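You operate a simulated robot arm through the tools that you are given. There is no shell and no other tool.

The job below is to be done with a simulated robot arm. You get a single attempt, and the scene is never put back.

JOB
Open the desk drawer, fetch the red ball and set it in the inside of the desk drawer, then shut the drawer. Put the pink cloth on the top of the green cabinet away in the cloth tray. Open the prints drawer, take the small red bobbin and leave it in the inside of the prints drawer, then shut the drawer. Take the small can from the top of the grey chest and put it on the middle shelf of the chest bay. Open the maps drawer. Do these in any order. Set down upright: red ball, small can.

The check looks at the end state, three seconds after you hand in, the way a careful person would. Anything else that was tipped, shoved, dropped, spilled or broken makes it a failure. Flat cloth is picked up by pressing the open fingertips on it (5 to 10 N) and closing them slowly along it; thin cloth reads only 2 to 8 mm in the jaws.

ROBOT AND FRAMES
A 7-joint arm with a three-finger gripper on a trunk, on a base that drives. Base frame: it is fixed to the floor where the robot stands at the start and does not move with it; the origin is under the middle of the robot, x ahead of it, y to its left, z up. Units: cm, degrees, N and s.
With the tool pointing down near the work surface it reaches from about 10 to 76 cm from the robot's upright axis, wherever it stands. Its first joint turns from -166.0 to 166.0 degrees. Places, roughly: cloth tray (55x14 cm) [-724, 78, 80]; desk drawer [60, -10, 70]; inside of the desk drawer [60, -10, 70]; inside of the prints drawer [-710, 190, 30]; maps drawer [-710, 190, 70]; middle shelf of the chest bay [-450, 400, 130]; pink cloth (15x7x2 cm) [-460, 170, 40]; prints drawer [-710, 190, 40]; red ball (6x5x5 cm) [-190, 260, 120]; small can [-725, 175, 100]; small red bobbin (4x5x8 cm) [-630, 60, 80]. Payload 2.94 kg.
The TCP is the grasp point between the finger pads, 3 cm short of the fingertips. In the tool frame z runs along the fingers and y along their closing line. The gripper opens to 13.2 cm. The gripper's body begins 10.7 cm behind the TCP.
Orientation is told as [roll, pitch, yaw] about the base's x, y, z axes, in that order, counted from this pose: with the fingers straight down and closing along the base's y, the tool's x points along the base's -x, its y along +y and its z along -z.

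CONTROLS
- The arm moves only by the tool send_rows. Its arguments are lists of equal length, an entry for each row: "dp": the shift along the tool's x, y, z in cm, a list of three; "angular": the turn, a rotation vector about the tool's x, y, z in degrees, a list of three; "hand": the closure, from 0 (fully open) to 1 (shut). In form: {"dp": [[x, y, z], ...], "angular": [[rx, ry, rz], ...], "hand": [hand, ...]}. A call has 1 to 20 rows; each row shifts and turns the commanded pose from where the row before left it, along the tool's axes as they then stand. Rows are played at 5 a second. More than 5 cm and 8.6 degrees between two rows, or a gripper value outside its range, and nothing of the call is played. Where a pose cannot be reached the arm comes as near as it can. A force on the tool above 40 N (or 10 N above the force at the start of the call, whichever is more), or a blocked arm, ends the call early, and 0.2 s more pass. Each finger halts on what it meets, pressing with about 26 N; the grip force reading is that of the motor and also rises with nothing between the fingers. The clock runs only during rows and for 0.2 s after the last one: add rows that do not move to give the fingers time. It gives the time, the measured TCP pose, the force on the tool (base axes), the opening and the grip force at its end, in the units of the frame above (readings bear some noise), with the torque about the TCP (base axes, N m) and any sound that the robot's microphone picked up.
- Cameras (640 x 400 px; columns grow to the right, rows downward): "scene" is now at [3.69, 17.73, 173.14]; the picture's right is [-0.20, -0.98, 0.00], its down [-0.84, 0.17, -0.51] and it looks along [0.50, -0.10, -0.86] (base axes); focal length 268 px, centre (320, 200). "wrist" rides on the gripper at [7.2, 0.3, -14.4] in the tool frame; the picture's right is [-0.04, 1.00, 0.00], its down [-0.88, -0.04, -0.48] and it looks along [-0.47, -0.02, 0.88] (tool axes); focal length 256 px, centre (320, 200).
- snapshot(camera): a new picture of that camera. It takes no simulated time.
- raise_lower(by): slides the trunk up (or, below 0, down) by that many cm; the arm and the scene camera ride with it, the base frame stays. It gives what a move gives, with no picture.
- steer(legs): drives the robot by 1 to 6 legs, each [ahead, left, turn to the left] in cm, cm and degrees, along the robot's own axes; the way and the turn of a leg run together, so that a leg with both is an arc; at most 150 cm and 180 degrees a leg. The arm and the cameras ride along, it lands a little off, and it stops where it bumps. It gives what a move gives.
- pan_tilt(pan, tilt): turns the head with the scene camera to pan (to the left, within 143 degrees either way) and tilt (down, from -29 to 69), counted from straight ahead of the robot. It gives what a move gives.
- point_at(camera, pixels): for up to 12 pixels [column, row] of the newest picture of that camera ("zoom" is the newest enlarged one), the place [x, y, z] in the base frame of the surface seen there, good to about 0.2 cm. It takes no simulated time.
- close_up(camera, box): a new picture of the part [left, top, right, bottom] of that camera's present view, enlarged. It takes no simulated time.
- job_done(): hands the job in; it is judged then, once.

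Open the gripper and draw the arm clear of the work before you hand the job in, unless the task says otherwise.

The tools are called after ">>>" as name(argument=value, ...) on one line, values as JSON. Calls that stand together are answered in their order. send_rows: Moves the arm, as the interface text tells. Its arguments: {"type":"object","properties":{"dp":{"type":"array"},"angular":{"type":"array"},"hand":{"type":"array"}},"required":["dp","angular","hand"]} The other tools are called the same way: raise_lower (by) slides the trunk up or down; steer (legs) drives the base; pan_tilt (pan, tilt) turns the head that bears the scene camera; snapshot (camera) takes a picture; point_at (camera, pixels) gives the place of the surface under pixels of a picture; close_up (camera, box) takes an enlarged picture of a part of a camera's view; job_done () hands the job in.

At the start:

```text
time: 0.0
tool_pos: [50.09, 17.24, 90.09]
tcp_rot: [0.0, 0.0, 0.0]
ft_force: [0.1, 0.9, 1.3]
moment: [0.02, -0.02, -0.01]
opening: 13.2
finger_force: 0.1
trunk travel left (down, up): [-25.0, 29.0]
robot x, y, heading: [-0.04, 0.03, 0.0]
head pan, tilt: [-11.6, 59.1]
```

scene: 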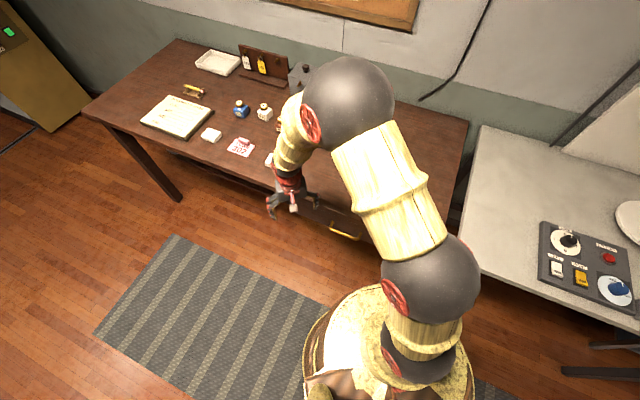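
wrist: 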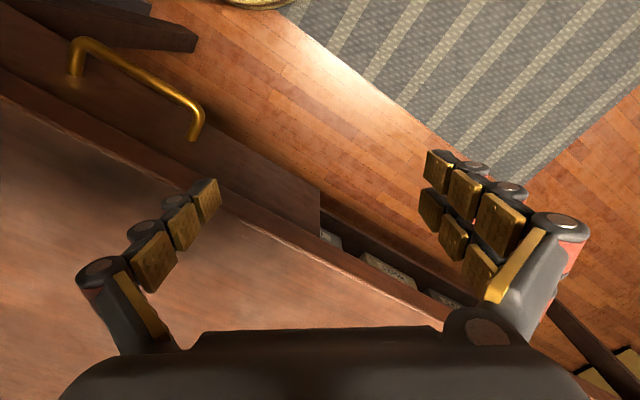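

The scene picture shows the desk with a drawer handle near (343,232) and the arm above it. I look at the scene in different directions first to learn the surroundings.

>>> pan_tilt(pan=0, tilt=35)

>>> snapshot(camera="scene")

>>> pan_tilt(pan=90, tilt=25)

>>> snapshot(camera="scene")

>>> pan_tilt(pan=140, tilt=20)

>>> snapshot(camera="scene")

>>> pan_tilt(pan=-140, tilt=20)

>>> snapshot(camera="scene")

```text
time: 0.9
tool_pos: [49.98, 17.32, 90.0]
tcp_rot: [0.0, 0.0, 0.0]
ft_force: [-0.3, 0.0, 0.3]
moment: [0.02, 0.0, 0.0]
opening: 13.2
finger_force: 0.0
trunk travel left (down, up): [-25.0, 29.0]
robot x, y, heading: [0.05, 0.19, -0.1]
head pan, tilt: [0.0, 35.0]
```

```text
taken
```

scene: 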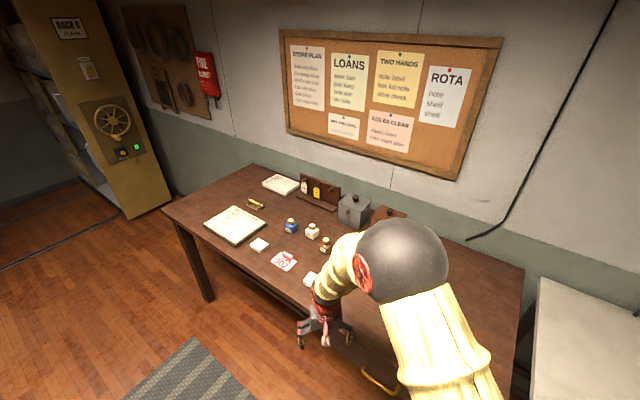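

```text
time: 2.5
tool_pos: [50.09, 17.21, 89.94]
tcp_rot: [0.1, 0.0, 0.0]
ft_force: [0.2, -0.7, 0.6]
moment: [-0.01, 0.02, 0.01]
opening: 13.21
finger_force: 0.1
trunk travel left (down, up): [-25.0, 29.0]
robot x, y, heading: [0.14, -0.01, 0.3]
head pan, tilt: [90.0, 25.0]
```

```text
taken
```

scene: 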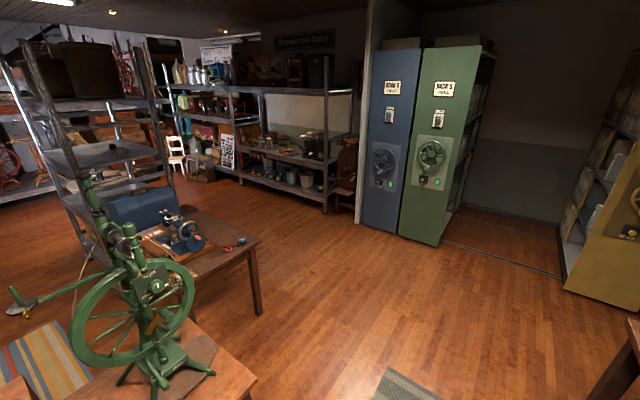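

```text
time: 3.7
tool_pos: [50.0, 17.26, 89.96]
tcp_rot: [0.0, 0.0, 0.0]
ft_force: [-0.2, 0.3, 0.5]
moment: [0.03, -0.02, -0.01]
opening: 13.15
finger_force: 0.1
trunk travel left (down, up): [-25.0, 29.0]
robot x, y, heading: [0.29, -0.04, 0.1]
head pan, tilt: [140.0, 20.0]
```

```text
taken
```

scene: 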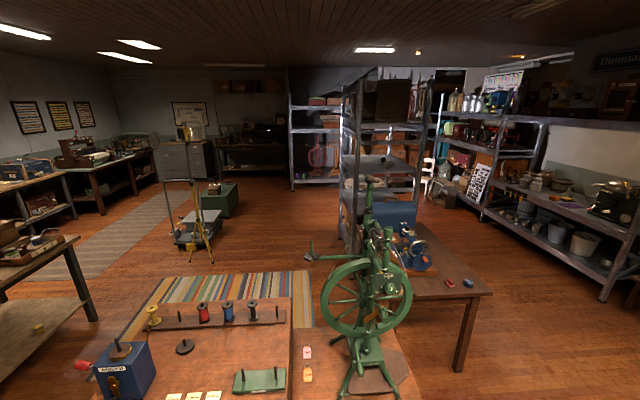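

```text
time: 7.6
tool_pos: [50.04, 17.22, 90.04]
tcp_rot: [0.0, 0.0, 0.0]
ft_force: [-0.5, 0.3, 0.3]
moment: [-0.02, -0.02, 0.0]
opening: 13.18
finger_force: 0.0
trunk travel left (down, up): [-25.0, 29.0]
robot x, y, heading: [-0.24, -0.04, 0.3]
head pan, tilt: [-140.0, 20.0]
```

```text
taken
```

scene: 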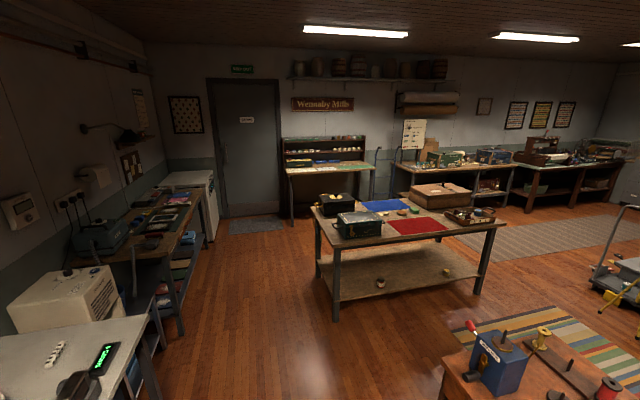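

The views show a big store: desk ahead, racks to the left, a spinning wheel table behind-left, and far tables behind. I look more closely at the desk drawer first, and at the notes on the board.

>>> pan_tilt(pan=0, tilt=20)

>>> close_up(camera="scene", box=[260, 60, 520, 240])

>>> pan_tilt(pan=-20, tilt=60)

>>> snapshot(camera="scene")

```text
time: 9.8
tool_pos: [50.07, 17.24, 90.0]
tcp_rot: [0.0, 0.1, -0.1]
ft_force: [-0.2, 0.0, 0.3]
moment: [-0.01, 0.0, 0.02]
opening: 13.21
finger_force: 0.0
trunk travel left (down, up): [-25.0, 29.0]
robot x, y, heading: [-0.28, 0.49, -0.3]
head pan, tilt: [0.0, 20.0]
```

```text
2.22 times, centred on (390, 150) of scene
```

zoom: 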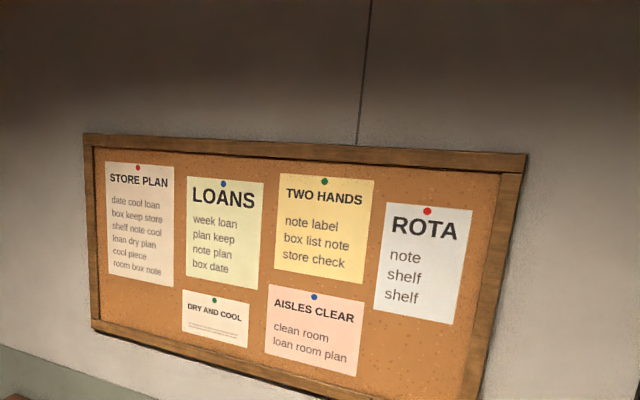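

```text
time: 10.9
tool_pos: [50.09, 17.21, 90.09]
tcp_rot: [0.0, 0.1, 0.0]
ft_force: [-0.1, -0.2, 0.7]
moment: [0.02, 0.0, -0.05]
opening: 13.22
finger_force: 0.1
trunk travel left (down, up): [-25.0, 29.0]
robot x, y, heading: [0.12, 0.04, -0.1]
head pan, tilt: [-20.0, 60.0]
```

```text
taken
```

scene: 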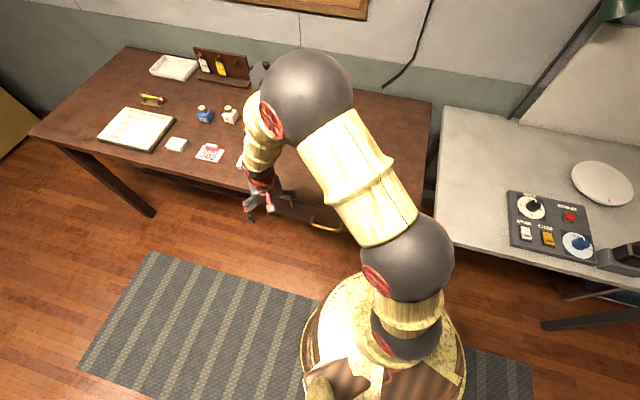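

The handle of the desk drawer is seen in the wrist picture from (72,60) to (195,135). I query the places of it and of the front edges.

>>> snapshot(camera="wrist")

>>> point_at(camera="wrist", pixels=[[75, 62], [88, 42], [140, 72], [196, 105], [194, 133], [60, 110], [250, 180], [100, 150], [200, 200], [315, 215], [340, 240], [400, 275]])

>>> point_at(camera="scene", pixels=[[312, 219], [325, 226], [340, 230], [290, 210], [340, 160], [205, 152], [176, 145], [135, 130], [205, 115], [230, 116]])

```text
taken
```

wrist: 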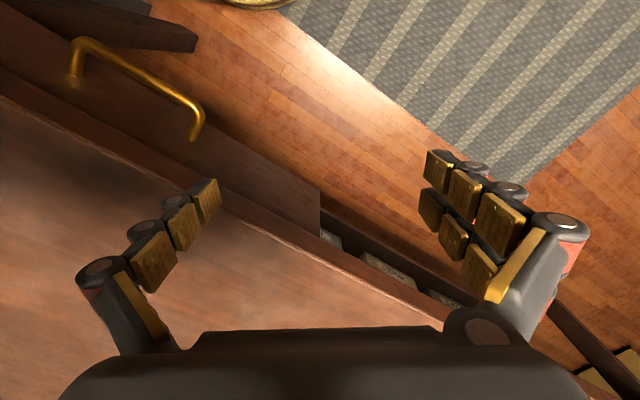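

```text
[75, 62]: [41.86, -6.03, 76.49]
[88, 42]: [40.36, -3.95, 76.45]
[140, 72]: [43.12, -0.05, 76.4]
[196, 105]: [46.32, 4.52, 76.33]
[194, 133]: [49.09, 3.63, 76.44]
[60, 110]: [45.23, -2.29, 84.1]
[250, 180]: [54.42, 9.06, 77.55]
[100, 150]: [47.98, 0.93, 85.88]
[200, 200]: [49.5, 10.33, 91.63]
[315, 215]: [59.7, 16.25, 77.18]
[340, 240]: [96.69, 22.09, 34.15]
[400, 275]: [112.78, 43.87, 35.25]
```

```text
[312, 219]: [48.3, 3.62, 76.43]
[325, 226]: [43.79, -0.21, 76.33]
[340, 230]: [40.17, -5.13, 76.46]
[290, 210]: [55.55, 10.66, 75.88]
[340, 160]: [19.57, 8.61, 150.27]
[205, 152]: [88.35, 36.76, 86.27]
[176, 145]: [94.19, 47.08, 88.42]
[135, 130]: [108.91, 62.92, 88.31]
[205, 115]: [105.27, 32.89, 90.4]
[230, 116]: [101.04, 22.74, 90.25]
```

The desk stands askew to the robot: its front normal is about heading -35°. I survey the room with point queries to map obstacles before driving.

>>> pan_tilt(pan=75, tilt=45)

>>> snapshot(camera="scene")

>>> point_at(camera="scene", pixels=[[30, 300], [100, 300], [200, 300], [300, 300], [400, 300], [500, 300], [100, 150], [200, 150], [300, 150], [400, 150], [500, 150], [600, 150]])

>>> pan_tilt(pan=140, tilt=45)

>>> snapshot(camera="scene")

>>> point_at(camera="scene", pixels=[[30, 300], [100, 300], [200, 300], [300, 300], [400, 300], [500, 300], [100, 150], [200, 150], [300, 150], [400, 150], [500, 150], [600, 150]])

>>> pan_tilt(pan=-140, tilt=45)

>>> snapshot(camera="scene")

>>> point_at(camera="scene", pixels=[[30, 300], [100, 300], [200, 300], [300, 300], [400, 300], [500, 300], [100, 150], [200, 150], [300, 150], [400, 150], [500, 150], [600, 150]])

>>> pan_tilt(pan=-80, tilt=45)

>>> snapshot(camera="scene")

>>> point_at(camera="scene", pixels=[[30, 300], [100, 300], [200, 300], [300, 300], [400, 300], [500, 300], [100, 150], [200, 150], [300, 150], [400, 150], [500, 150], [600, 150]])

```text
time: 12.6
tool_pos: [50.16, 17.14, 90.04]
tcp_rot: [-0.1, -0.1, 0.0]
ft_force: [-0.5, -0.3, -0.3]
moment: [-0.02, -0.02, -0.01]
opening: 13.19
finger_force: 0.1
trunk travel left (down, up): [-25.0, 29.0]
robot x, y, heading: [-0.0, -0.23, 0.0]
head pan, tilt: [75.0, 45.0]
```

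```text
taken
```

scene: 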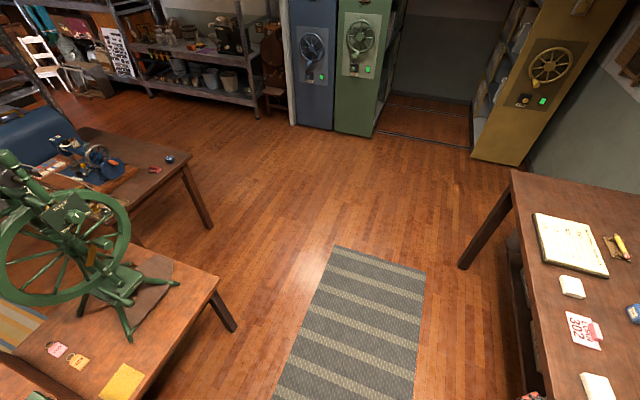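

```text
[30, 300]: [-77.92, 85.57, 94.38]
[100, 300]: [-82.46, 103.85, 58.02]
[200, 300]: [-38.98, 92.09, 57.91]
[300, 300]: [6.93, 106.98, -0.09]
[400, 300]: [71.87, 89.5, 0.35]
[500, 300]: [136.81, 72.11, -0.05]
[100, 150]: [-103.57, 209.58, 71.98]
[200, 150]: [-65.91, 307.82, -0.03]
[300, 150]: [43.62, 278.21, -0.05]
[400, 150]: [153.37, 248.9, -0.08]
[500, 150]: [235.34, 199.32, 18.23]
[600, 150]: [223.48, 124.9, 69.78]
```

```text
time: 13.9
tool_pos: [50.14, 17.26, 89.9]
tcp_rot: [0.0, 0.1, -0.1]
ft_force: [0.8, 0.0, 0.2]
moment: [0.0, 0.03, -0.03]
opening: 13.21
finger_force: 0.0
trunk travel left (down, up): [-25.0, 29.0]
robot x, y, heading: [-0.59, -0.09, 0.2]
head pan, tilt: [140.0, 45.0]
```

```text
taken
```

scene: 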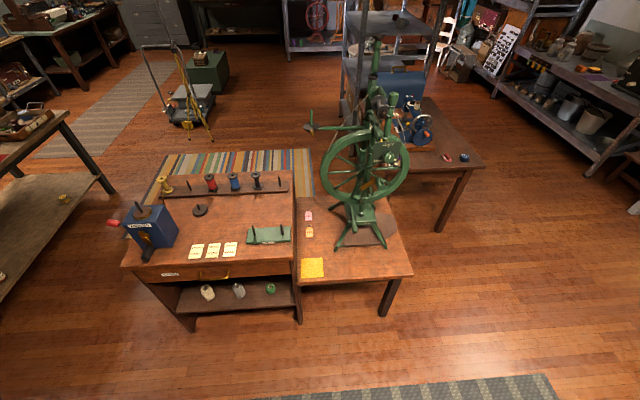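

```text
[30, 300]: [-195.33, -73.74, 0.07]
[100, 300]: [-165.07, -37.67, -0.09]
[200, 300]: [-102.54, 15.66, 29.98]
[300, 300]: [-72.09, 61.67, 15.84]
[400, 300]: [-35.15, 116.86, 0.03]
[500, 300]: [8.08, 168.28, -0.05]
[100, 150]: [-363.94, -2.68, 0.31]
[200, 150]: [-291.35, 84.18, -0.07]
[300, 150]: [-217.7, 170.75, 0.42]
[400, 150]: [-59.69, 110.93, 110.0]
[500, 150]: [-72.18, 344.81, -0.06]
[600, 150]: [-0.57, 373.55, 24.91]
```

```text
time: 17.8
tool_pos: [50.05, 17.21, 90.06]
tcp_rot: [0.0, 0.1, 0.0]
ft_force: [0.6, 0.0, 0.6]
moment: [-0.03, -0.06, -0.01]
opening: 13.19
finger_force: 0.2
trunk travel left (down, up): [-25.0, 29.0]
robot x, y, heading: [0.25, -0.19, 0.1]
head pan, tilt: [-140.0, 45.0]
```

```text
taken
```

scene: 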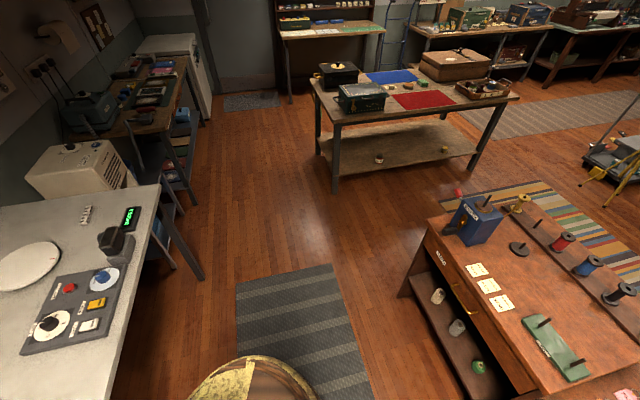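

```text
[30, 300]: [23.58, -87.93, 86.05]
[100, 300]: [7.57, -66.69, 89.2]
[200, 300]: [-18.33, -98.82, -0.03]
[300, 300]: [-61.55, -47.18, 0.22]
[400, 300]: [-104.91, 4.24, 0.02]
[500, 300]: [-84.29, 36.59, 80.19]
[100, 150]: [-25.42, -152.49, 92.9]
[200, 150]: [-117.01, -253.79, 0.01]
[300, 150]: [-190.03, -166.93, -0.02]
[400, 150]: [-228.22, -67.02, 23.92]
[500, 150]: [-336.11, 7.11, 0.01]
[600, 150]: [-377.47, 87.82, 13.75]
```

```text
time: 19.1
tool_pos: [50.12, 17.27, 90.06]
tcp_rot: [0.0, 0.0, -0.1]
ft_force: [-0.1, 0.3, -0.2]
moment: [0.01, -0.04, -0.02]
opening: 13.2
finger_force: 0.3
trunk travel left (down, up): [-25.0, 29.0]
robot x, y, heading: [0.16, -0.19, 0.1]
head pan, tilt: [-80.0, 45.0]
```

```text
taken
```

scene: 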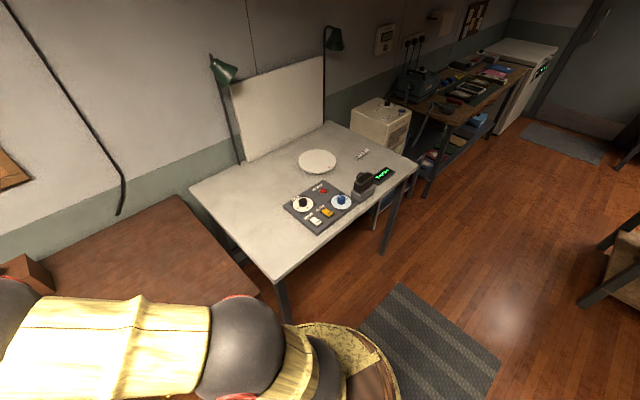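

```text
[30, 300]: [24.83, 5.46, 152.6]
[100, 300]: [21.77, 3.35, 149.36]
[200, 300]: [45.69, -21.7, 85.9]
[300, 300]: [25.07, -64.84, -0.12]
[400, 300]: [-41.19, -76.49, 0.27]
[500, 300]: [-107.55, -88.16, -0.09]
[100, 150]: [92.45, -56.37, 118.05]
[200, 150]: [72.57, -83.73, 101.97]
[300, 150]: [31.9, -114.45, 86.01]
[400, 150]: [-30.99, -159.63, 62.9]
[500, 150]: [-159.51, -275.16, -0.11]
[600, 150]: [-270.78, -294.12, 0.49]
```

The room is turned by about 145° to my frame. I look straight down to see the size of the base, then measure the near table's front edge.

>>> pan_tilt(pan=100, tilt=69)

>>> snapshot(camera="scene")

>>> point_at(camera="scene", pixels=[[250, 330], [300, 330], [350, 330], [320, 300], [320, 360], [280, 380], [380, 380], [100, 200], [200, 100], [60, 250]])

```text
time: 21.8
tool_pos: [50.04, 17.27, 90.15]
tcp_rot: [0.0, 0.0, 0.0]
ft_force: [0.5, -0.3, -0.3]
moment: [0.0, -0.01, 0.02]
opening: 13.18
finger_force: 0.1
trunk travel left (down, up): [-25.0, 29.0]
robot x, y, heading: [-0.1, 0.3, 0.0]
head pan, tilt: [100.0, 68.8]
```

```text
taken
```

scene: 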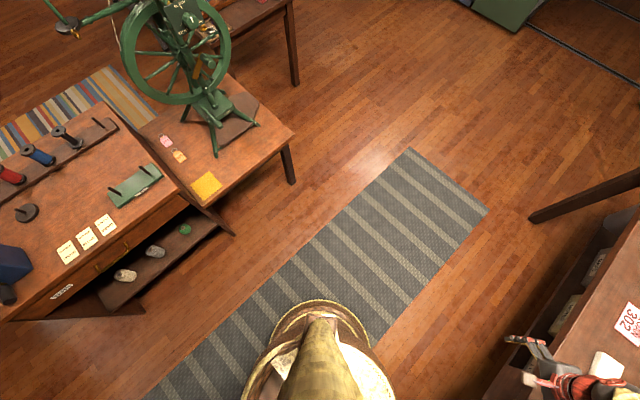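

```text
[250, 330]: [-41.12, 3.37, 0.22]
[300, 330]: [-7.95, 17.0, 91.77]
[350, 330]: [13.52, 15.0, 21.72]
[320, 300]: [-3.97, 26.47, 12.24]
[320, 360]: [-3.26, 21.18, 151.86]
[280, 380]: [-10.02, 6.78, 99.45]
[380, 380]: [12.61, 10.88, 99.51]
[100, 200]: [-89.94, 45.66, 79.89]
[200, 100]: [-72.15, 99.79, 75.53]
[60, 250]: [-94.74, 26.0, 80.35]
```

The base's radius is about 27 cm, the aisle free. I drive to stand squarely in front of the drawer, about 60 cm from the front, heading -35°.

>>> steer(legs=[[-3.6, 33, 0], [0, 0, -35.1]])

>>> pan_tilt(pan=0, tilt=60)

>>> snapshot(camera="scene")

>>> snapshot(camera="wrist")

```text
time: 25.7
tool_pos: [47.19, 17.89, 89.97]
tcp_rot: [-0.1, 0.0, -35.4]
ft_force: [-0.1, -0.5, -0.7]
moment: [0.0, -0.01, 0.0]
opening: 13.19
finger_force: 0.0
trunk travel left (down, up): [-25.0, 29.0]
robot x, y, heading: [-3.3, 32.93, -35.6]
head pan, tilt: [100.0, 68.8]
```

```text
time: 27.4
tool_pos: [47.26, 18.02, 90.07]
tcp_rot: [0.0, 0.0, -35.4]
ft_force: [-0.2, 0.2, -0.7]
moment: [-0.03, -0.02, 0.02]
opening: 13.17
finger_force: 0.1
trunk travel left (down, up): [-25.0, 29.0]
robot x, y, heading: [-3.4, 32.67, -35.5]
head pan, tilt: [0.0, 60.0]
```

```text
taken
```

scene: 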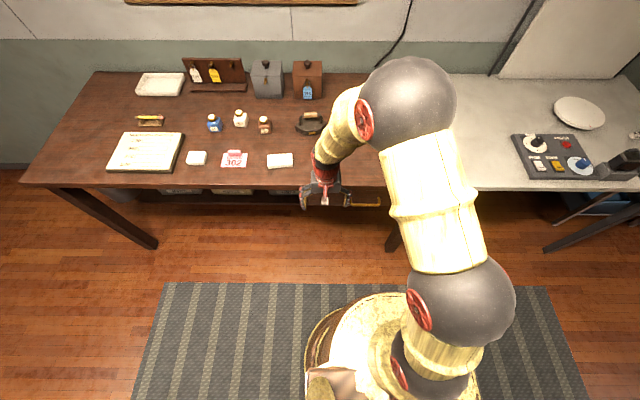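

```text
taken
```

wrist: 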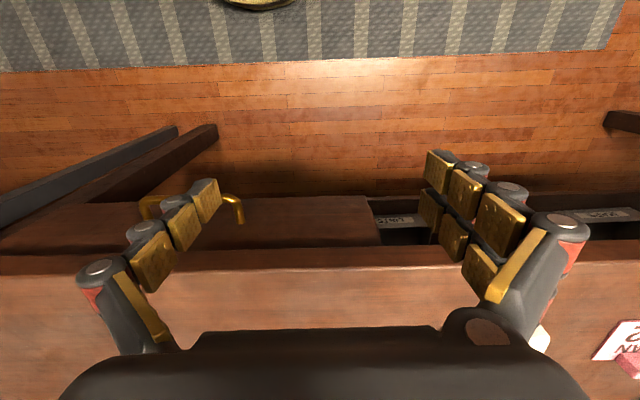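

I am square to the desk now; the handle shows left at (190,205) in the wrist picture. I shift the hand right by 17 cm, back 8 and up 4 to see the handle well.

>>> send_rows(dp=[[2, -4, -1], [2, -4, -1], [2, -4, -1], [2, -4.5, -1], [0, 0, 0]], angular=[[0, 0, 0], [0, 0, 0], [0, 0, 0], [0, 0, 0], [0, 0, 0]], hand=[0, 0, 0, 0, 0])

>>> snapshot(camera="wrist")

>>> close_up(camera="wrist", box=[220, 120, 420, 245])

```text
refused: row 4 steps farther than a row can; nothing moved
```

```text
taken
```

wrist: 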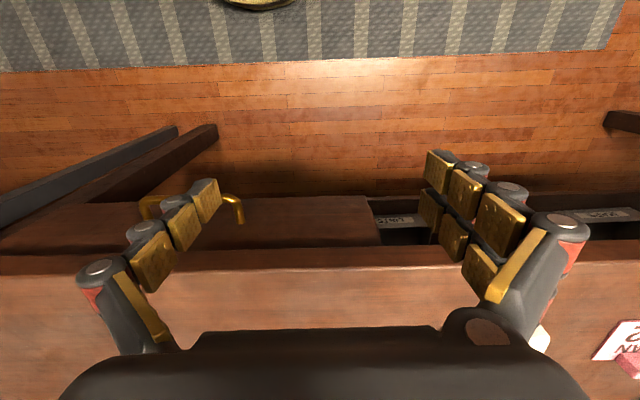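

```text
3.20 times, centred on (320, 182) of wrist
```

zoom: 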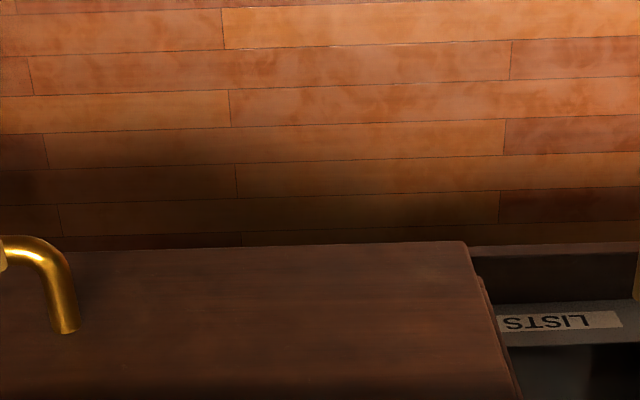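

The call was refused because a row stepped over 5 cm; the total step must stay below that. I use smaller steps of the same move.

>>> send_rows(dp=[[1.5, -3.4, -0.8], [1.5, -3.4, -0.8], [1.5, -3.4, -0.8], [1.5, -3.4, -0.8], [1.5, -3.4, -0.8], [0, 0, 0]], angular=[[0, 0, 0], [0, 0, 0], [0, 0, 0], [0, 0, 0], [0, 0, 0], [0, 0, 0]], hand=[0, 0, 0, 0, 0, 0])

>>> snapshot(camera="wrist")

>>> close_up(camera="wrist", box=[220, 160, 420, 285])

```text
time: 28.8
tool_pos: [31.31, 8.55, 94.03]
tcp_rot: [0.0, 0.0, -35.4]
ft_force: [0.5, -0.4, -0.2]
moment: [0.04, -0.02, 0.01]
opening: 13.19
finger_force: 0.0
trunk travel left (down, up): [-25.0, 29.0]
robot x, y, heading: [-3.53, 32.93, -35.2]
head pan, tilt: [0.0, 60.0]
```

```text
taken
```

wrist: 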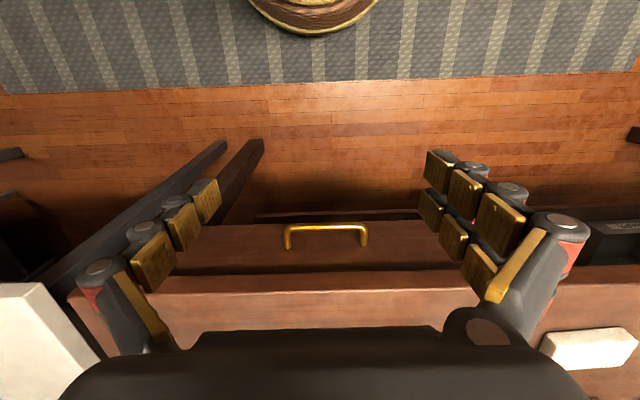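

```text
3.20 times, centred on (320, 222) of wrist
```

zoom: 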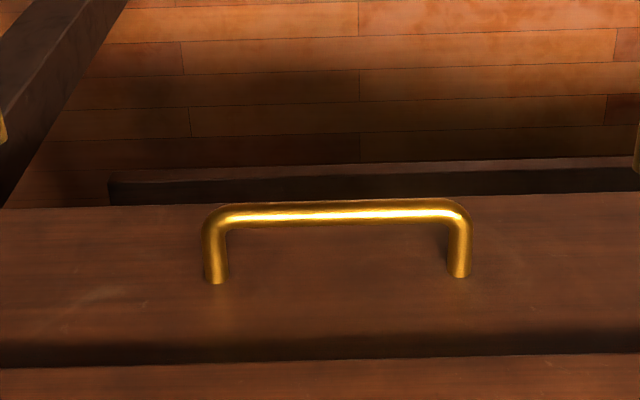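

The bar is seen clearly in the zoom from (205,215) to (470,210). I query its ends, the mounts, the front's face, and the table edge.

>>> point_at(camera="zoom", pixels=[[230, 215], [335, 210], [445, 207], [215, 275], [459, 270], [335, 250], [335, 300], [335, 335], [335, 380], [100, 240], [580, 240], [335, 205]])

>>> point_at(camera="wrist", pixels=[[325, 275], [325, 290], [325, 310], [85, 310], [550, 310], [200, 240], [440, 240]])

```text
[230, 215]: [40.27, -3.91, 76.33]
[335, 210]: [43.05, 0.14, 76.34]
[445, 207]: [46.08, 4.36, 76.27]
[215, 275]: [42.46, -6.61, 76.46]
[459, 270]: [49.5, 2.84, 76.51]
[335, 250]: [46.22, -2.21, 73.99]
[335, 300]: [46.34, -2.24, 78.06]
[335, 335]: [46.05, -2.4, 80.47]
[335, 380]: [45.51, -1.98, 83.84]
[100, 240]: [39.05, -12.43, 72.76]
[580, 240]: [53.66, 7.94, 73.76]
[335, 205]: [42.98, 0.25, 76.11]
```

```text
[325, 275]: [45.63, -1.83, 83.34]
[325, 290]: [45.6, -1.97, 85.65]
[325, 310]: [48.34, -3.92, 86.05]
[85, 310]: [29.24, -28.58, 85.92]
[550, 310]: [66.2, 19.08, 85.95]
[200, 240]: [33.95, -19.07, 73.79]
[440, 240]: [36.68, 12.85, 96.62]
```

The bar's center is about (43.3,0.1,76) with a 3 cm gap behind it. I turn the gripper 90° about its axis and then tilt it 45° toward the desk, half closed.

>>> send_rows(dp=[[0, 0, 0], [0, 0, 0], [0, 0, 0], [0, 0, 0], [0, 0, 0], [0, 0, 0], [0, 0, 0], [0, 0, 0], [0, 0, 0], [0, 0, 0], [0, 0, 0], [0, 0, 0], [0, 0, 0], [0, 0, 0], [0, 0, 0], [0, 0, 0], [0, 0, 0], [0, 0, 0]], angular=[[0, 0, 8.18], [0, 0, 8.18], [0, 0, 8.18], [0, 0, 8.18], [0, 0, 8.18], [0, 0, 8.18], [0, 0, 8.18], [0, 0, 8.18], [0, 0, 8.18], [0, 0, 8.18], [0, 0, 8.2], [-7.5, 0, 0], [-7.5, 0, 0], [-7.5, 0, 0], [-7.5, 0, 0], [-7.5, 0, 0], [-7.5, 0, 0], [0, 0, 0]], hand=[0, 0, 0, 0, 0, 0.1, 0.2, 0.3, 0.4, 0.5, 0.6, 0.7, 0.77, 0.77, 0.77, 0.77, 0.77, 0.77])

>>> snapshot(camera="wrist")

>>> snapshot(camera="scene")

```text
time: 32.6
tool_pos: [31.23, 8.51, 94.13]
tcp_rot: [45.1, -0.1, -125.4]
ft_force: [-1.0, 0.1, 0.8]
moment: [0.04, 0.0, -0.01]
opening: 3.06
finger_force: 0.0
trunk travel left (down, up): [-25.0, 29.0]
robot x, y, heading: [-3.57, 32.76, -35.3]
head pan, tilt: [0.0, 60.0]
```

```text
taken
```

wrist: 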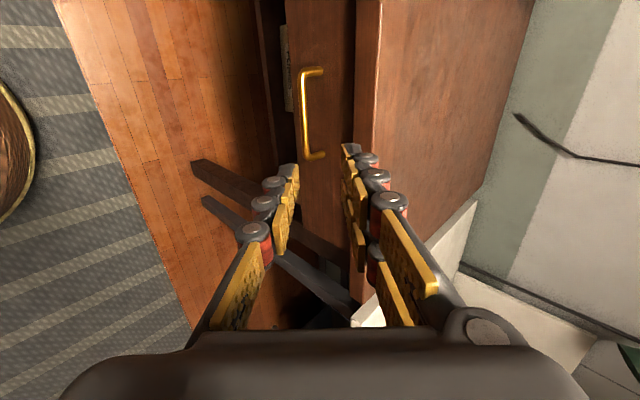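

```text
taken
```

scene: 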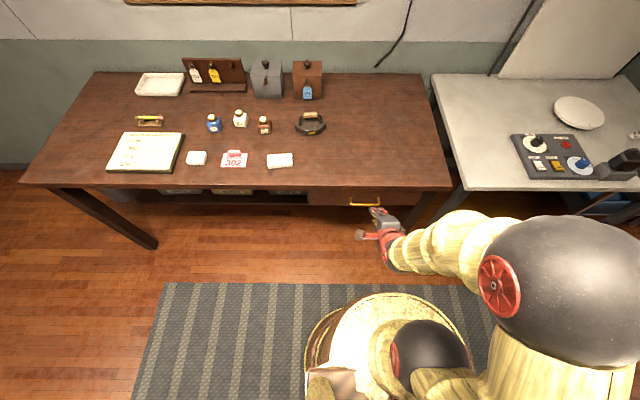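

The gripper points 45° at the drawer with 3 cm opening; the bar is ahead at (310,110). I approach part way, aligned with the bar.

>>> send_rows(dp=[[0, -1.2, 2.5], [0, -1.1, 2.5], [0, 0, 3], [0, 0, 3], [0, 0, 3], [0, 0, 0]], angular=[[0, 0, 0], [0, 0, 0], [0, 0, 0], [0, 0, 0], [0, 0, 0], [0, 0, 0]], hand=[0.77, 0.77, 0.77, 0.77, 0.77, 0.77])

>>> snapshot(camera="wrist")

>>> point_at(camera="wrist", pixels=[[296, 110], [296, 150], [300, 60]])

```text
time: 34.0
tool_pos: [38.06, 3.73, 82.64]
tcp_rot: [45.0, 0.0, -125.4]
ft_force: [0.3, -0.5, 0.0]
moment: [-0.01, 0.05, 0.01]
opening: 3.03
finger_force: 0.0
trunk travel left (down, up): [-25.0, 29.0]
robot x, y, heading: [-3.61, 32.8, -35.5]
head pan, tilt: [0.0, 60.0]
```

```text
taken
```

wrist: 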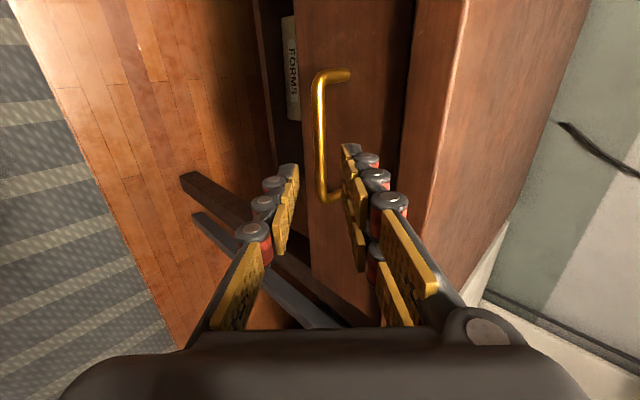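

```text
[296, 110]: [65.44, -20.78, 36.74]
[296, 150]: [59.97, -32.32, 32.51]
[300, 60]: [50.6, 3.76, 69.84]
```

The bar lies between the fingers' lines at column 320. I advance the last 7.8 cm.

>>> send_rows(dp=[[0, 0, 2.5], [0, 0, 2.5], [0, 0, 2], [0, 0, 0.8], [0, 0, 0]], angular=[[0, 0, 0], [0, 0, 0], [0, 0, 0], [0, 0, 0], [0, 0, 0]], hand=[0.77, 0.77, 0.77, 0.77, 0.77])

>>> snapshot(camera="wrist")

>>> close_up(camera="wrist", box=[220, 80, 420, 205])

```text
time: 35.2
tool_pos: [42.54, 0.47, 76.97]
tcp_rot: [45.0, 0.0, -125.4]
ft_force: [0.2, 0.3, -0.2]
moment: [0.02, 0.0, 0.0]
opening: 3.04
finger_force: 0.0
trunk travel left (down, up): [-25.0, 29.0]
robot x, y, heading: [-3.45, 32.92, -35.3]
head pan, tilt: [0.0, 60.0]
```

```text
taken
```

wrist: 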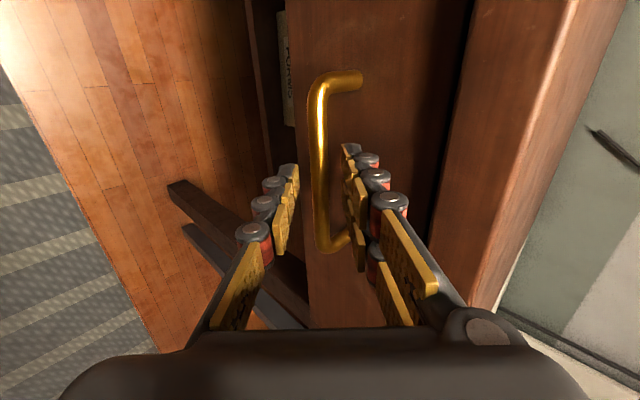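

```text
3.20 times, centred on (320, 142) of wrist
```

zoom: 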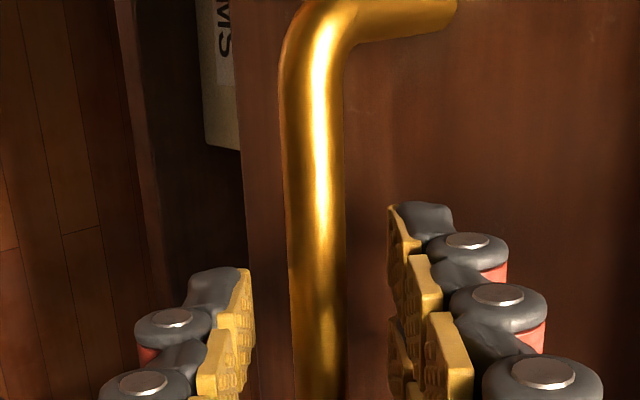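

The bar is between the fingertips. I close the fingers on it.

>>> send_rows(dp=[[0, 0, 0], [0, 0, 0], [0, 0, 0], [0, 0, 0]], angular=[[0, 0, 0], [0, 0, 0], [0, 0, 0], [0, 0, 0]], hand=[0.85, 0.92, 1, 1])

```text
time: 36.2
tool_pos: [42.72, 0.46, 77.05]
tcp_rot: [45.1, 0.0, -125.3]
ft_force: [2.0, -1.7, 2.2]
moment: [-0.06, -0.01, 0.07]
opening: 1.1
finger_force: 33.3
trunk travel left (down, up): [-25.0, 29.0]
robot x, y, heading: [-3.62, 32.71, -35.4]
head pan, tilt: [0.0, 60.0]
```

The bar is gripped at 1.1 cm. I pull straight back horizontally by 14 cm to begin.

>>> send_rows(dp=[[0, -0.7, -0.7], [0, -0.7, -0.7], [0, -1.06, -1.06], [0, -1.06, -1.06], [0, -1.06, -1.06], [0, -1.06, -1.06], [0, -1.06, -1.06], [0, -1.06, -1.06], [0, -1.06, -1.06], [0, -1.06, -1.06], [0, 0, 0]], angular=[[0, 0, 0], [0, 0, 0], [0, 0, 0], [0, 0, 0], [0, 0, 0], [0, 0, 0], [0, 0, 0], [0, 0, 0], [0, 0, 0], [0, 0, 0], [0, 0, 0]], hand=[1, 1, 1, 1, 1, 1, 1, 1, 1, 1, 1])

>>> snapshot(camera="scene")

```text
time: 38.6
tool_pos: [31.18, 8.69, 76.98]
tcp_rot: [45.0, -0.2, -125.2]
ft_force: [15.3, 21.8, 13.8]
moment: [0.6, -0.55, 0.71]
opening: 1.11
finger_force: 38.2
trunk travel left (down, up): [-25.0, 29.0]
robot x, y, heading: [-3.5, 33.1, -35.8]
head pan, tilt: [0.0, 60.0]
```

```text
taken
```

scene: 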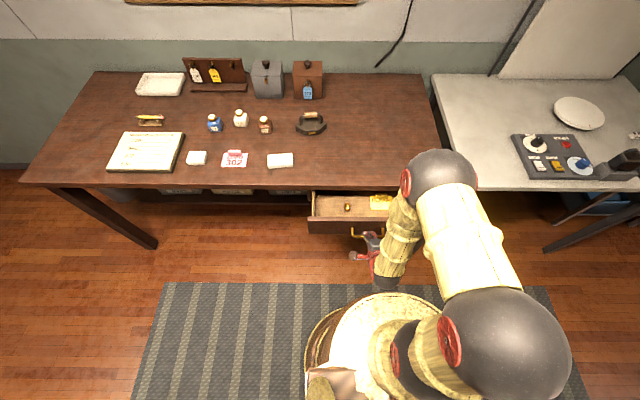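

The drawer came out 14 cm, with some sideways strain of about 26 N. I loosen the fingers to 2.4 cm so the finger only hooks the bar, then check.

>>> send_rows(dp=[[0, 0, 0], [0, 0, 0], [0, 0, 0]], angular=[[0, 0, 0], [0, 0, 0], [0, 0, 0]], hand=[0.85, 0.82, 0.82])

>>> send_rows(dp=[[0, -1.06, -1.06], [0, -1.06, -1.06], [0, -1.06, -1.06], [0, -1.06, -1.06], [0, -1.06, -1.06], [0, -1.06, -1.06], [0, -1.06, -1.06], [0, 0, 0]], angular=[[0, 0, 0], [0, 0, 0], [0, 0, 0], [0, 0, 0], [0, 0, 0], [0, 0, 0], [0, 0, 0], [0, 0, 0]], hand=[0.82, 0.82, 0.82, 0.82, 0.82, 0.82, 0.82, 0.82])

>>> snapshot(camera="scene")

```text
time: 39.4
tool_pos: [30.99, 8.58, 77.0]
tcp_rot: [45.0, 0.0, -125.4]
ft_force: [0.0, 0.1, -0.7]
moment: [-0.02, -0.01, -0.03]
opening: 2.36
finger_force: 0.1
trunk travel left (down, up): [-25.0, 29.0]
robot x, y, heading: [-3.38, 32.73, -35.4]
head pan, tilt: [0.0, 60.0]
```

```text
time: 41.2
tool_pos: [32.24, 8.32, 80.7]
tcp_rot: [56.4, 0.4, -125.4]
ft_force: [0.7, 0.3, 0.5]
moment: [0.01, 0.01, -0.01]
opening: 2.37
finger_force: 0.0
trunk travel left (down, up): [-25.0, 29.0]
robot x, y, heading: [-3.31, 33.07, -35.6]
head pan, tilt: [0.0, 60.0]
stopped in row 8: the arm was blocked; the commanded pose is now the measured one
```

```text
taken
```

scene: 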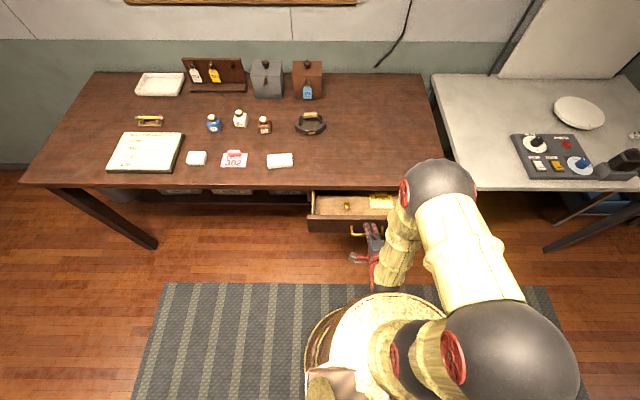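

The arm could not come nearer to the body and slid off upward. I look at the wrist picture before backing off the base.

>>> snapshot(camera="wrist")

>>> close_up(camera="scene", box=[290, 170, 430, 260])

```text
taken
```

wrist: 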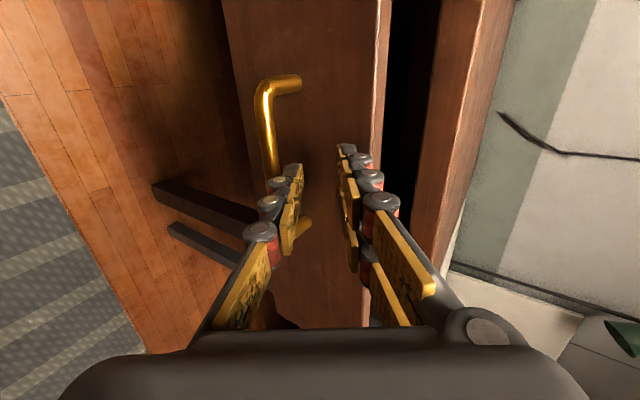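

```text
4.44 times, centred on (360, 215) of scene
```

zoom: 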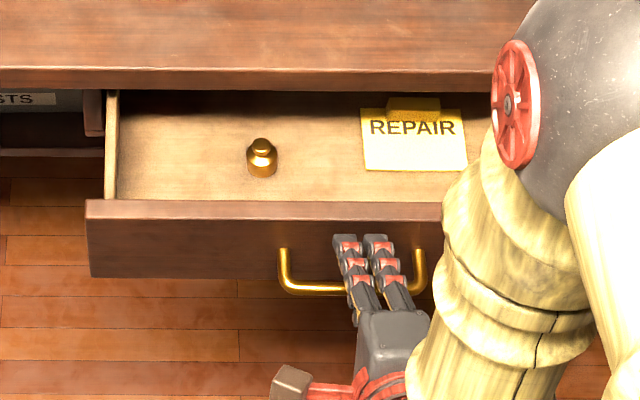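

The drawer is 14 cm open, with a brass weight and a REPAIR note inside. I lift the gripper off, restore 45° tilt, and back the base off 15 cm to open it further.

>>> send_rows(dp=[[0, 2.0, -1.4], [0, 2.0, -1.4], [0, 0, -2], [0, 0, -2], [0, 0, 0]], angular=[[0, 0, 0], [0, 0, 0], [5.7, 0, 0], [5.7, 0, 0], [0, 0, 0]], hand=[0.82, 0.82, 0.8, 0.77, 0.77])

>>> steer(legs=[[-16, 0, 0.3]])

>>> snapshot(camera="wrist")

```text
time: 42.4
tool_pos: [29.14, 10.31, 87.91]
tcp_rot: [44.9, 0.4, -125.3]
ft_force: [0.2, 0.5, 0.2]
moment: [0.0, 0.0, -0.03]
opening: 3.04
finger_force: 0.0
trunk travel left (down, up): [-25.0, 29.0]
robot x, y, heading: [-3.49, 33.25, -35.3]
head pan, tilt: [0.0, 60.0]
```

```text
time: 43.8
tool_pos: [16.25, 19.69, 87.85]
tcp_rot: [45.0, 0.2, -125.1]
ft_force: [-0.8, -0.9, 0.1]
moment: [-0.02, 0.02, 0.0]
opening: 3.03
finger_force: 0.1
trunk travel left (down, up): [-25.0, 29.0]
robot x, y, heading: [-16.91, 42.1, -35.1]
head pan, tilt: [0.0, 60.0]
```

```text
taken
```

wrist: 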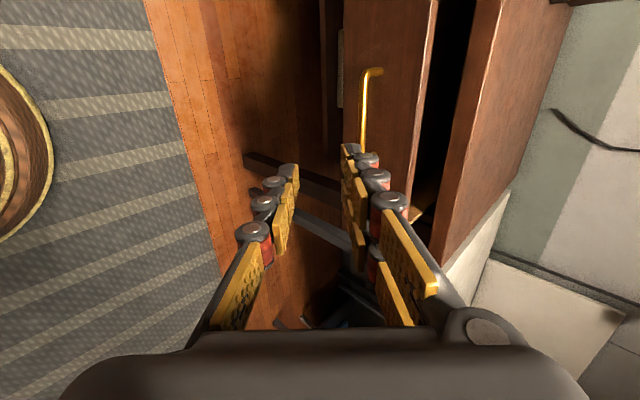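

The robot is 16 cm further back. I bring the gripper to 8 cm before the bar along the finger line.

>>> send_rows(dp=[[-0.1, 1.35, 3], [-0.1, 1.35, 3], [-0.1, 1.35, 3], [-0.1, 1.35, 3.7], [0, 0, 0]], angular=[[0, 0, 0], [0, 0, 0], [0, 0, 0], [0, 0, 0], [0, 0, 0]], hand=[0.77, 0.77, 0.77, 0.77, 0.77])

>>> snapshot(camera="wrist")

>>> point_at(camera="wrist", pixels=[[320, 110], [322, 90], [322, 130], [316, 110], [326, 110]])

```text
time: 45.0
tool_pos: [26.47, 12.09, 82.74]
tcp_rot: [44.9, 0.3, -125.1]
ft_force: [-0.4, -0.4, -0.4]
moment: [0.01, 0.0, -0.01]
opening: 3.02
finger_force: 0.1
trunk travel left (down, up): [-25.0, 29.0]
robot x, y, heading: [-17.01, 42.06, -35.3]
head pan, tilt: [0.0, 60.0]
```

```text
taken
```

wrist: 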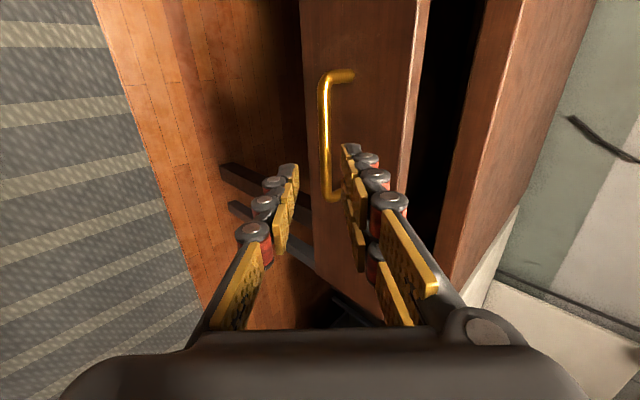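

```text
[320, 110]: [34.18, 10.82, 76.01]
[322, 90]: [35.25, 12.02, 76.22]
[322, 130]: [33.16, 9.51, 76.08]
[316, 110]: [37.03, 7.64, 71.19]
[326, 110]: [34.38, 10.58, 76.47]
```

The bar is at about (34.3,10.7,76), slightly further forward than planned. I advance with a small correction and then hook and pull.

>>> send_rows(dp=[[0, 0.4, 2.4], [0, 0, 2.5], [0, 0, 2.5], [0, 0, 1], [0, 0, 0]], angular=[[0, 0, 0], [0, 0, 0], [0, 0, 0], [0, 0, 0], [0, 0, 0]], hand=[0.77, 0.77, 0.77, 0.77, 0.77])

>>> close_up(camera="wrist", box=[220, 80, 420, 205])

```text
time: 46.2
tool_pos: [31.56, 8.58, 76.97]
tcp_rot: [44.9, 0.3, -125.0]
ft_force: [-0.5, -0.2, 0.3]
moment: [0.02, 0.03, -0.03]
opening: 3.04
finger_force: 0.0
trunk travel left (down, up): [-25.0, 29.0]
robot x, y, heading: [-16.48, 42.3, -35.3]
head pan, tilt: [0.0, 60.0]
```

```text
3.20 times, centred on (320, 142) of wrist
```

zoom: 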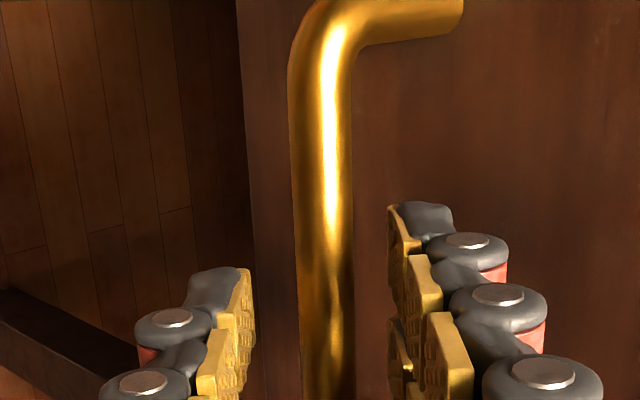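

The bar is again between the fingers. I close on it and pull back 9 cm.

>>> send_rows(dp=[[0, 0, 0], [0, 0, 0], [0, 0, 0], [0, -0.7, -0.7], [0, -0.7, -0.7], [0, -1.0, -1.0], [0, -1.0, -1.0], [0, -1.0, -1.0], [0, -1.0, -1.0], [0, -1, -1], [0, 0, 0]], angular=[[0, 0, 0], [0, 0, 0], [0, 0, 0], [0, 0, 0], [0, 0, 0], [0, 0, 0], [0, 0, 0], [0, 0, 0], [0, 0, 0], [0, 0, 0], [0, 0, 0]], hand=[0.85, 0.95, 1, 1, 1, 1, 1, 1, 1, 1, 1])

>>> snapshot(camera="scene")

```text
time: 48.6
tool_pos: [24.22, 13.88, 77.2]
tcp_rot: [45.0, 0.1, -125.0]
ft_force: [13.0, 18.4, 25.6]
moment: [0.49, -0.69, 0.65]
opening: 1.1
finger_force: 38.2
trunk travel left (down, up): [-25.0, 29.0]
robot x, y, heading: [-16.88, 41.95, -35.1]
head pan, tilt: [0.0, 60.0]
```

```text
taken
```

scene: 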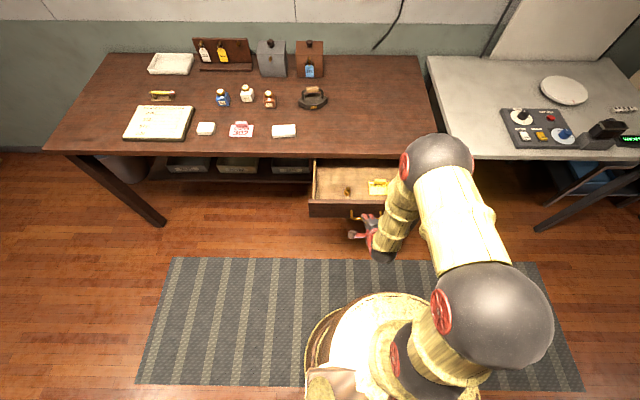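

The drawer is now about 23 cm open. I release the bar and draw the gripper back and up.

>>> send_rows(dp=[[0, 0, 0], [0, 0, 0], [0, 0, 0], [0, 0, -2], [0, 0, -3], [0, 1, -3], [0, 2, -2], [0, 0, 0]], angular=[[0, 0, 0], [0, 0, 0], [0, 0, 0], [0, 0, 0], [0, 0, 0], [0, 0, 0], [0, 0, 0], [0, 0, 0]], hand=[0.85, 0.77, 0.77, 0.77, 0.77, 0.77, 0.77, 0.77])

>>> close_up(camera="scene", box=[290, 140, 430, 230])

>>> pan_tilt(pan=143, tilt=15)

>>> snapshot(camera="scene")

```text
time: 50.4
tool_pos: [19.99, 16.54, 86.28]
tcp_rot: [45.0, 0.3, -125.0]
ft_force: [-1.0, 0.1, -0.3]
moment: [0.06, -0.04, -0.01]
opening: 3.05
finger_force: 0.1
trunk travel left (down, up): [-25.0, 29.0]
robot x, y, heading: [-16.67, 42.59, -35.2]
head pan, tilt: [0.0, 60.0]
```

```text
4.44 times, centred on (360, 185) of scene
```

zoom: 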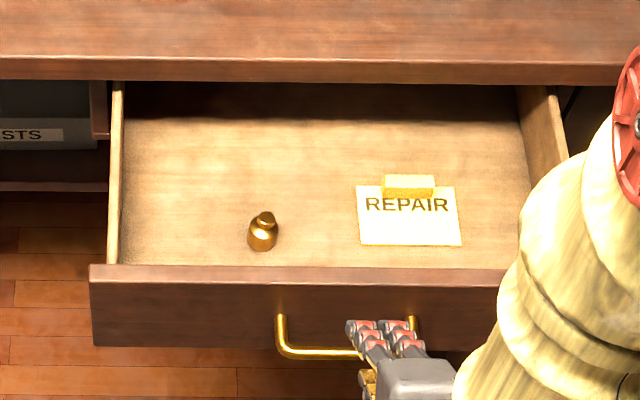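

```text
time: 52.6
tool_pos: [19.98, 16.47, 86.27]
tcp_rot: [44.9, 0.3, -125.1]
ft_force: [-0.3, 0.5, -0.2]
moment: [0.04, -0.05, 0.01]
opening: 3.04
finger_force: 0.0
trunk travel left (down, up): [-25.0, 29.0]
robot x, y, heading: [-16.58, 41.92, -35.2]
head pan, tilt: [143.0, 15.0]
```

```text
taken
```

scene: 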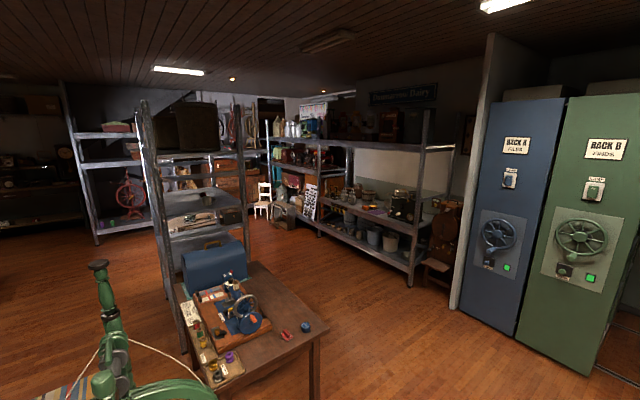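

The ball should appear near column 222, row 185. I zoom on the shelf there.

>>> close_up(camera="scene", box=[140, 130, 300, 230])

>>> point_at(camera="zoom", pixels=[[270, 235], [200, 250], [350, 240], [260, 300], [300, 200], [420, 230], [120, 300], [210, 350], [360, 350]])

```text
4.00 times, centred on (220, 180) of scene
```

zoom: 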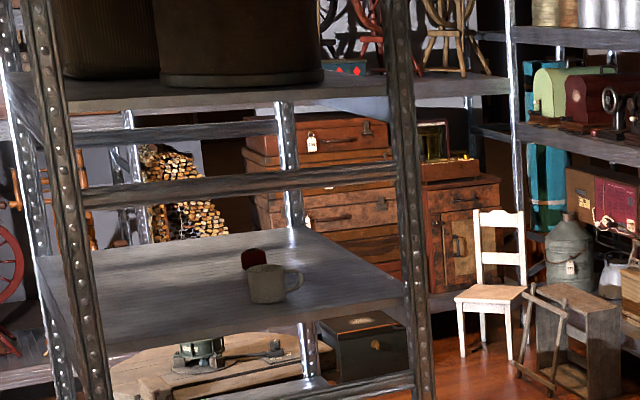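

```text
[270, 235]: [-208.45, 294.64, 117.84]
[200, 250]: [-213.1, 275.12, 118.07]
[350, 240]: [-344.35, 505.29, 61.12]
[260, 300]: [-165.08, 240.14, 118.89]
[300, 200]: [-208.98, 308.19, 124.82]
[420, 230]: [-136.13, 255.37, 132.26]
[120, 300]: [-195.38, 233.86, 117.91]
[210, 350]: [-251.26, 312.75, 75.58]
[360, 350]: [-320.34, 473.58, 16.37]
```

The red ball is at zoom (254,258), just behind a grey mug at (265,285). I query positions of ball, mug, posts and shelf edges.

>>> point_at(camera="zoom", pixels=[[254, 258], [250, 252], [262, 260], [265, 285], [296, 285], [252, 290], [60, 200], [405, 200], [285, 150], [20, 200], [230, 335], [130, 320]])

>>> point_at(camera="scene", pixels=[[240, 160], [155, 170], [145, 200], [240, 220], [215, 290], [300, 330], [250, 265], [330, 250], [190, 370], [235, 300]])

```text
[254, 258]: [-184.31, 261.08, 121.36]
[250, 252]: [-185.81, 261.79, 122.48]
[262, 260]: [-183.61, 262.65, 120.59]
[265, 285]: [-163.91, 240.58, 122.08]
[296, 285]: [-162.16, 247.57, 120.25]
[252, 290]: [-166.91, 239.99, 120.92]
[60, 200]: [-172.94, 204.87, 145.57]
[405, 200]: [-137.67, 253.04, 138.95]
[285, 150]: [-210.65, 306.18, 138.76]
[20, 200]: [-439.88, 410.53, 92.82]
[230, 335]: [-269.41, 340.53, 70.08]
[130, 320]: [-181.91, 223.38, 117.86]
```

```text
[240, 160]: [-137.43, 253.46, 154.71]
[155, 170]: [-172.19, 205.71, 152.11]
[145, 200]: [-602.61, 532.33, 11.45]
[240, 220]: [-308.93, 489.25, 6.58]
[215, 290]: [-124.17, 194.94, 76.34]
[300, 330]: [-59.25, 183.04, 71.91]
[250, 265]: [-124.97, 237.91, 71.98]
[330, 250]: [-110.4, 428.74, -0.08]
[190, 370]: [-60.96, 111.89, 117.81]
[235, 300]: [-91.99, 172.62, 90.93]
```

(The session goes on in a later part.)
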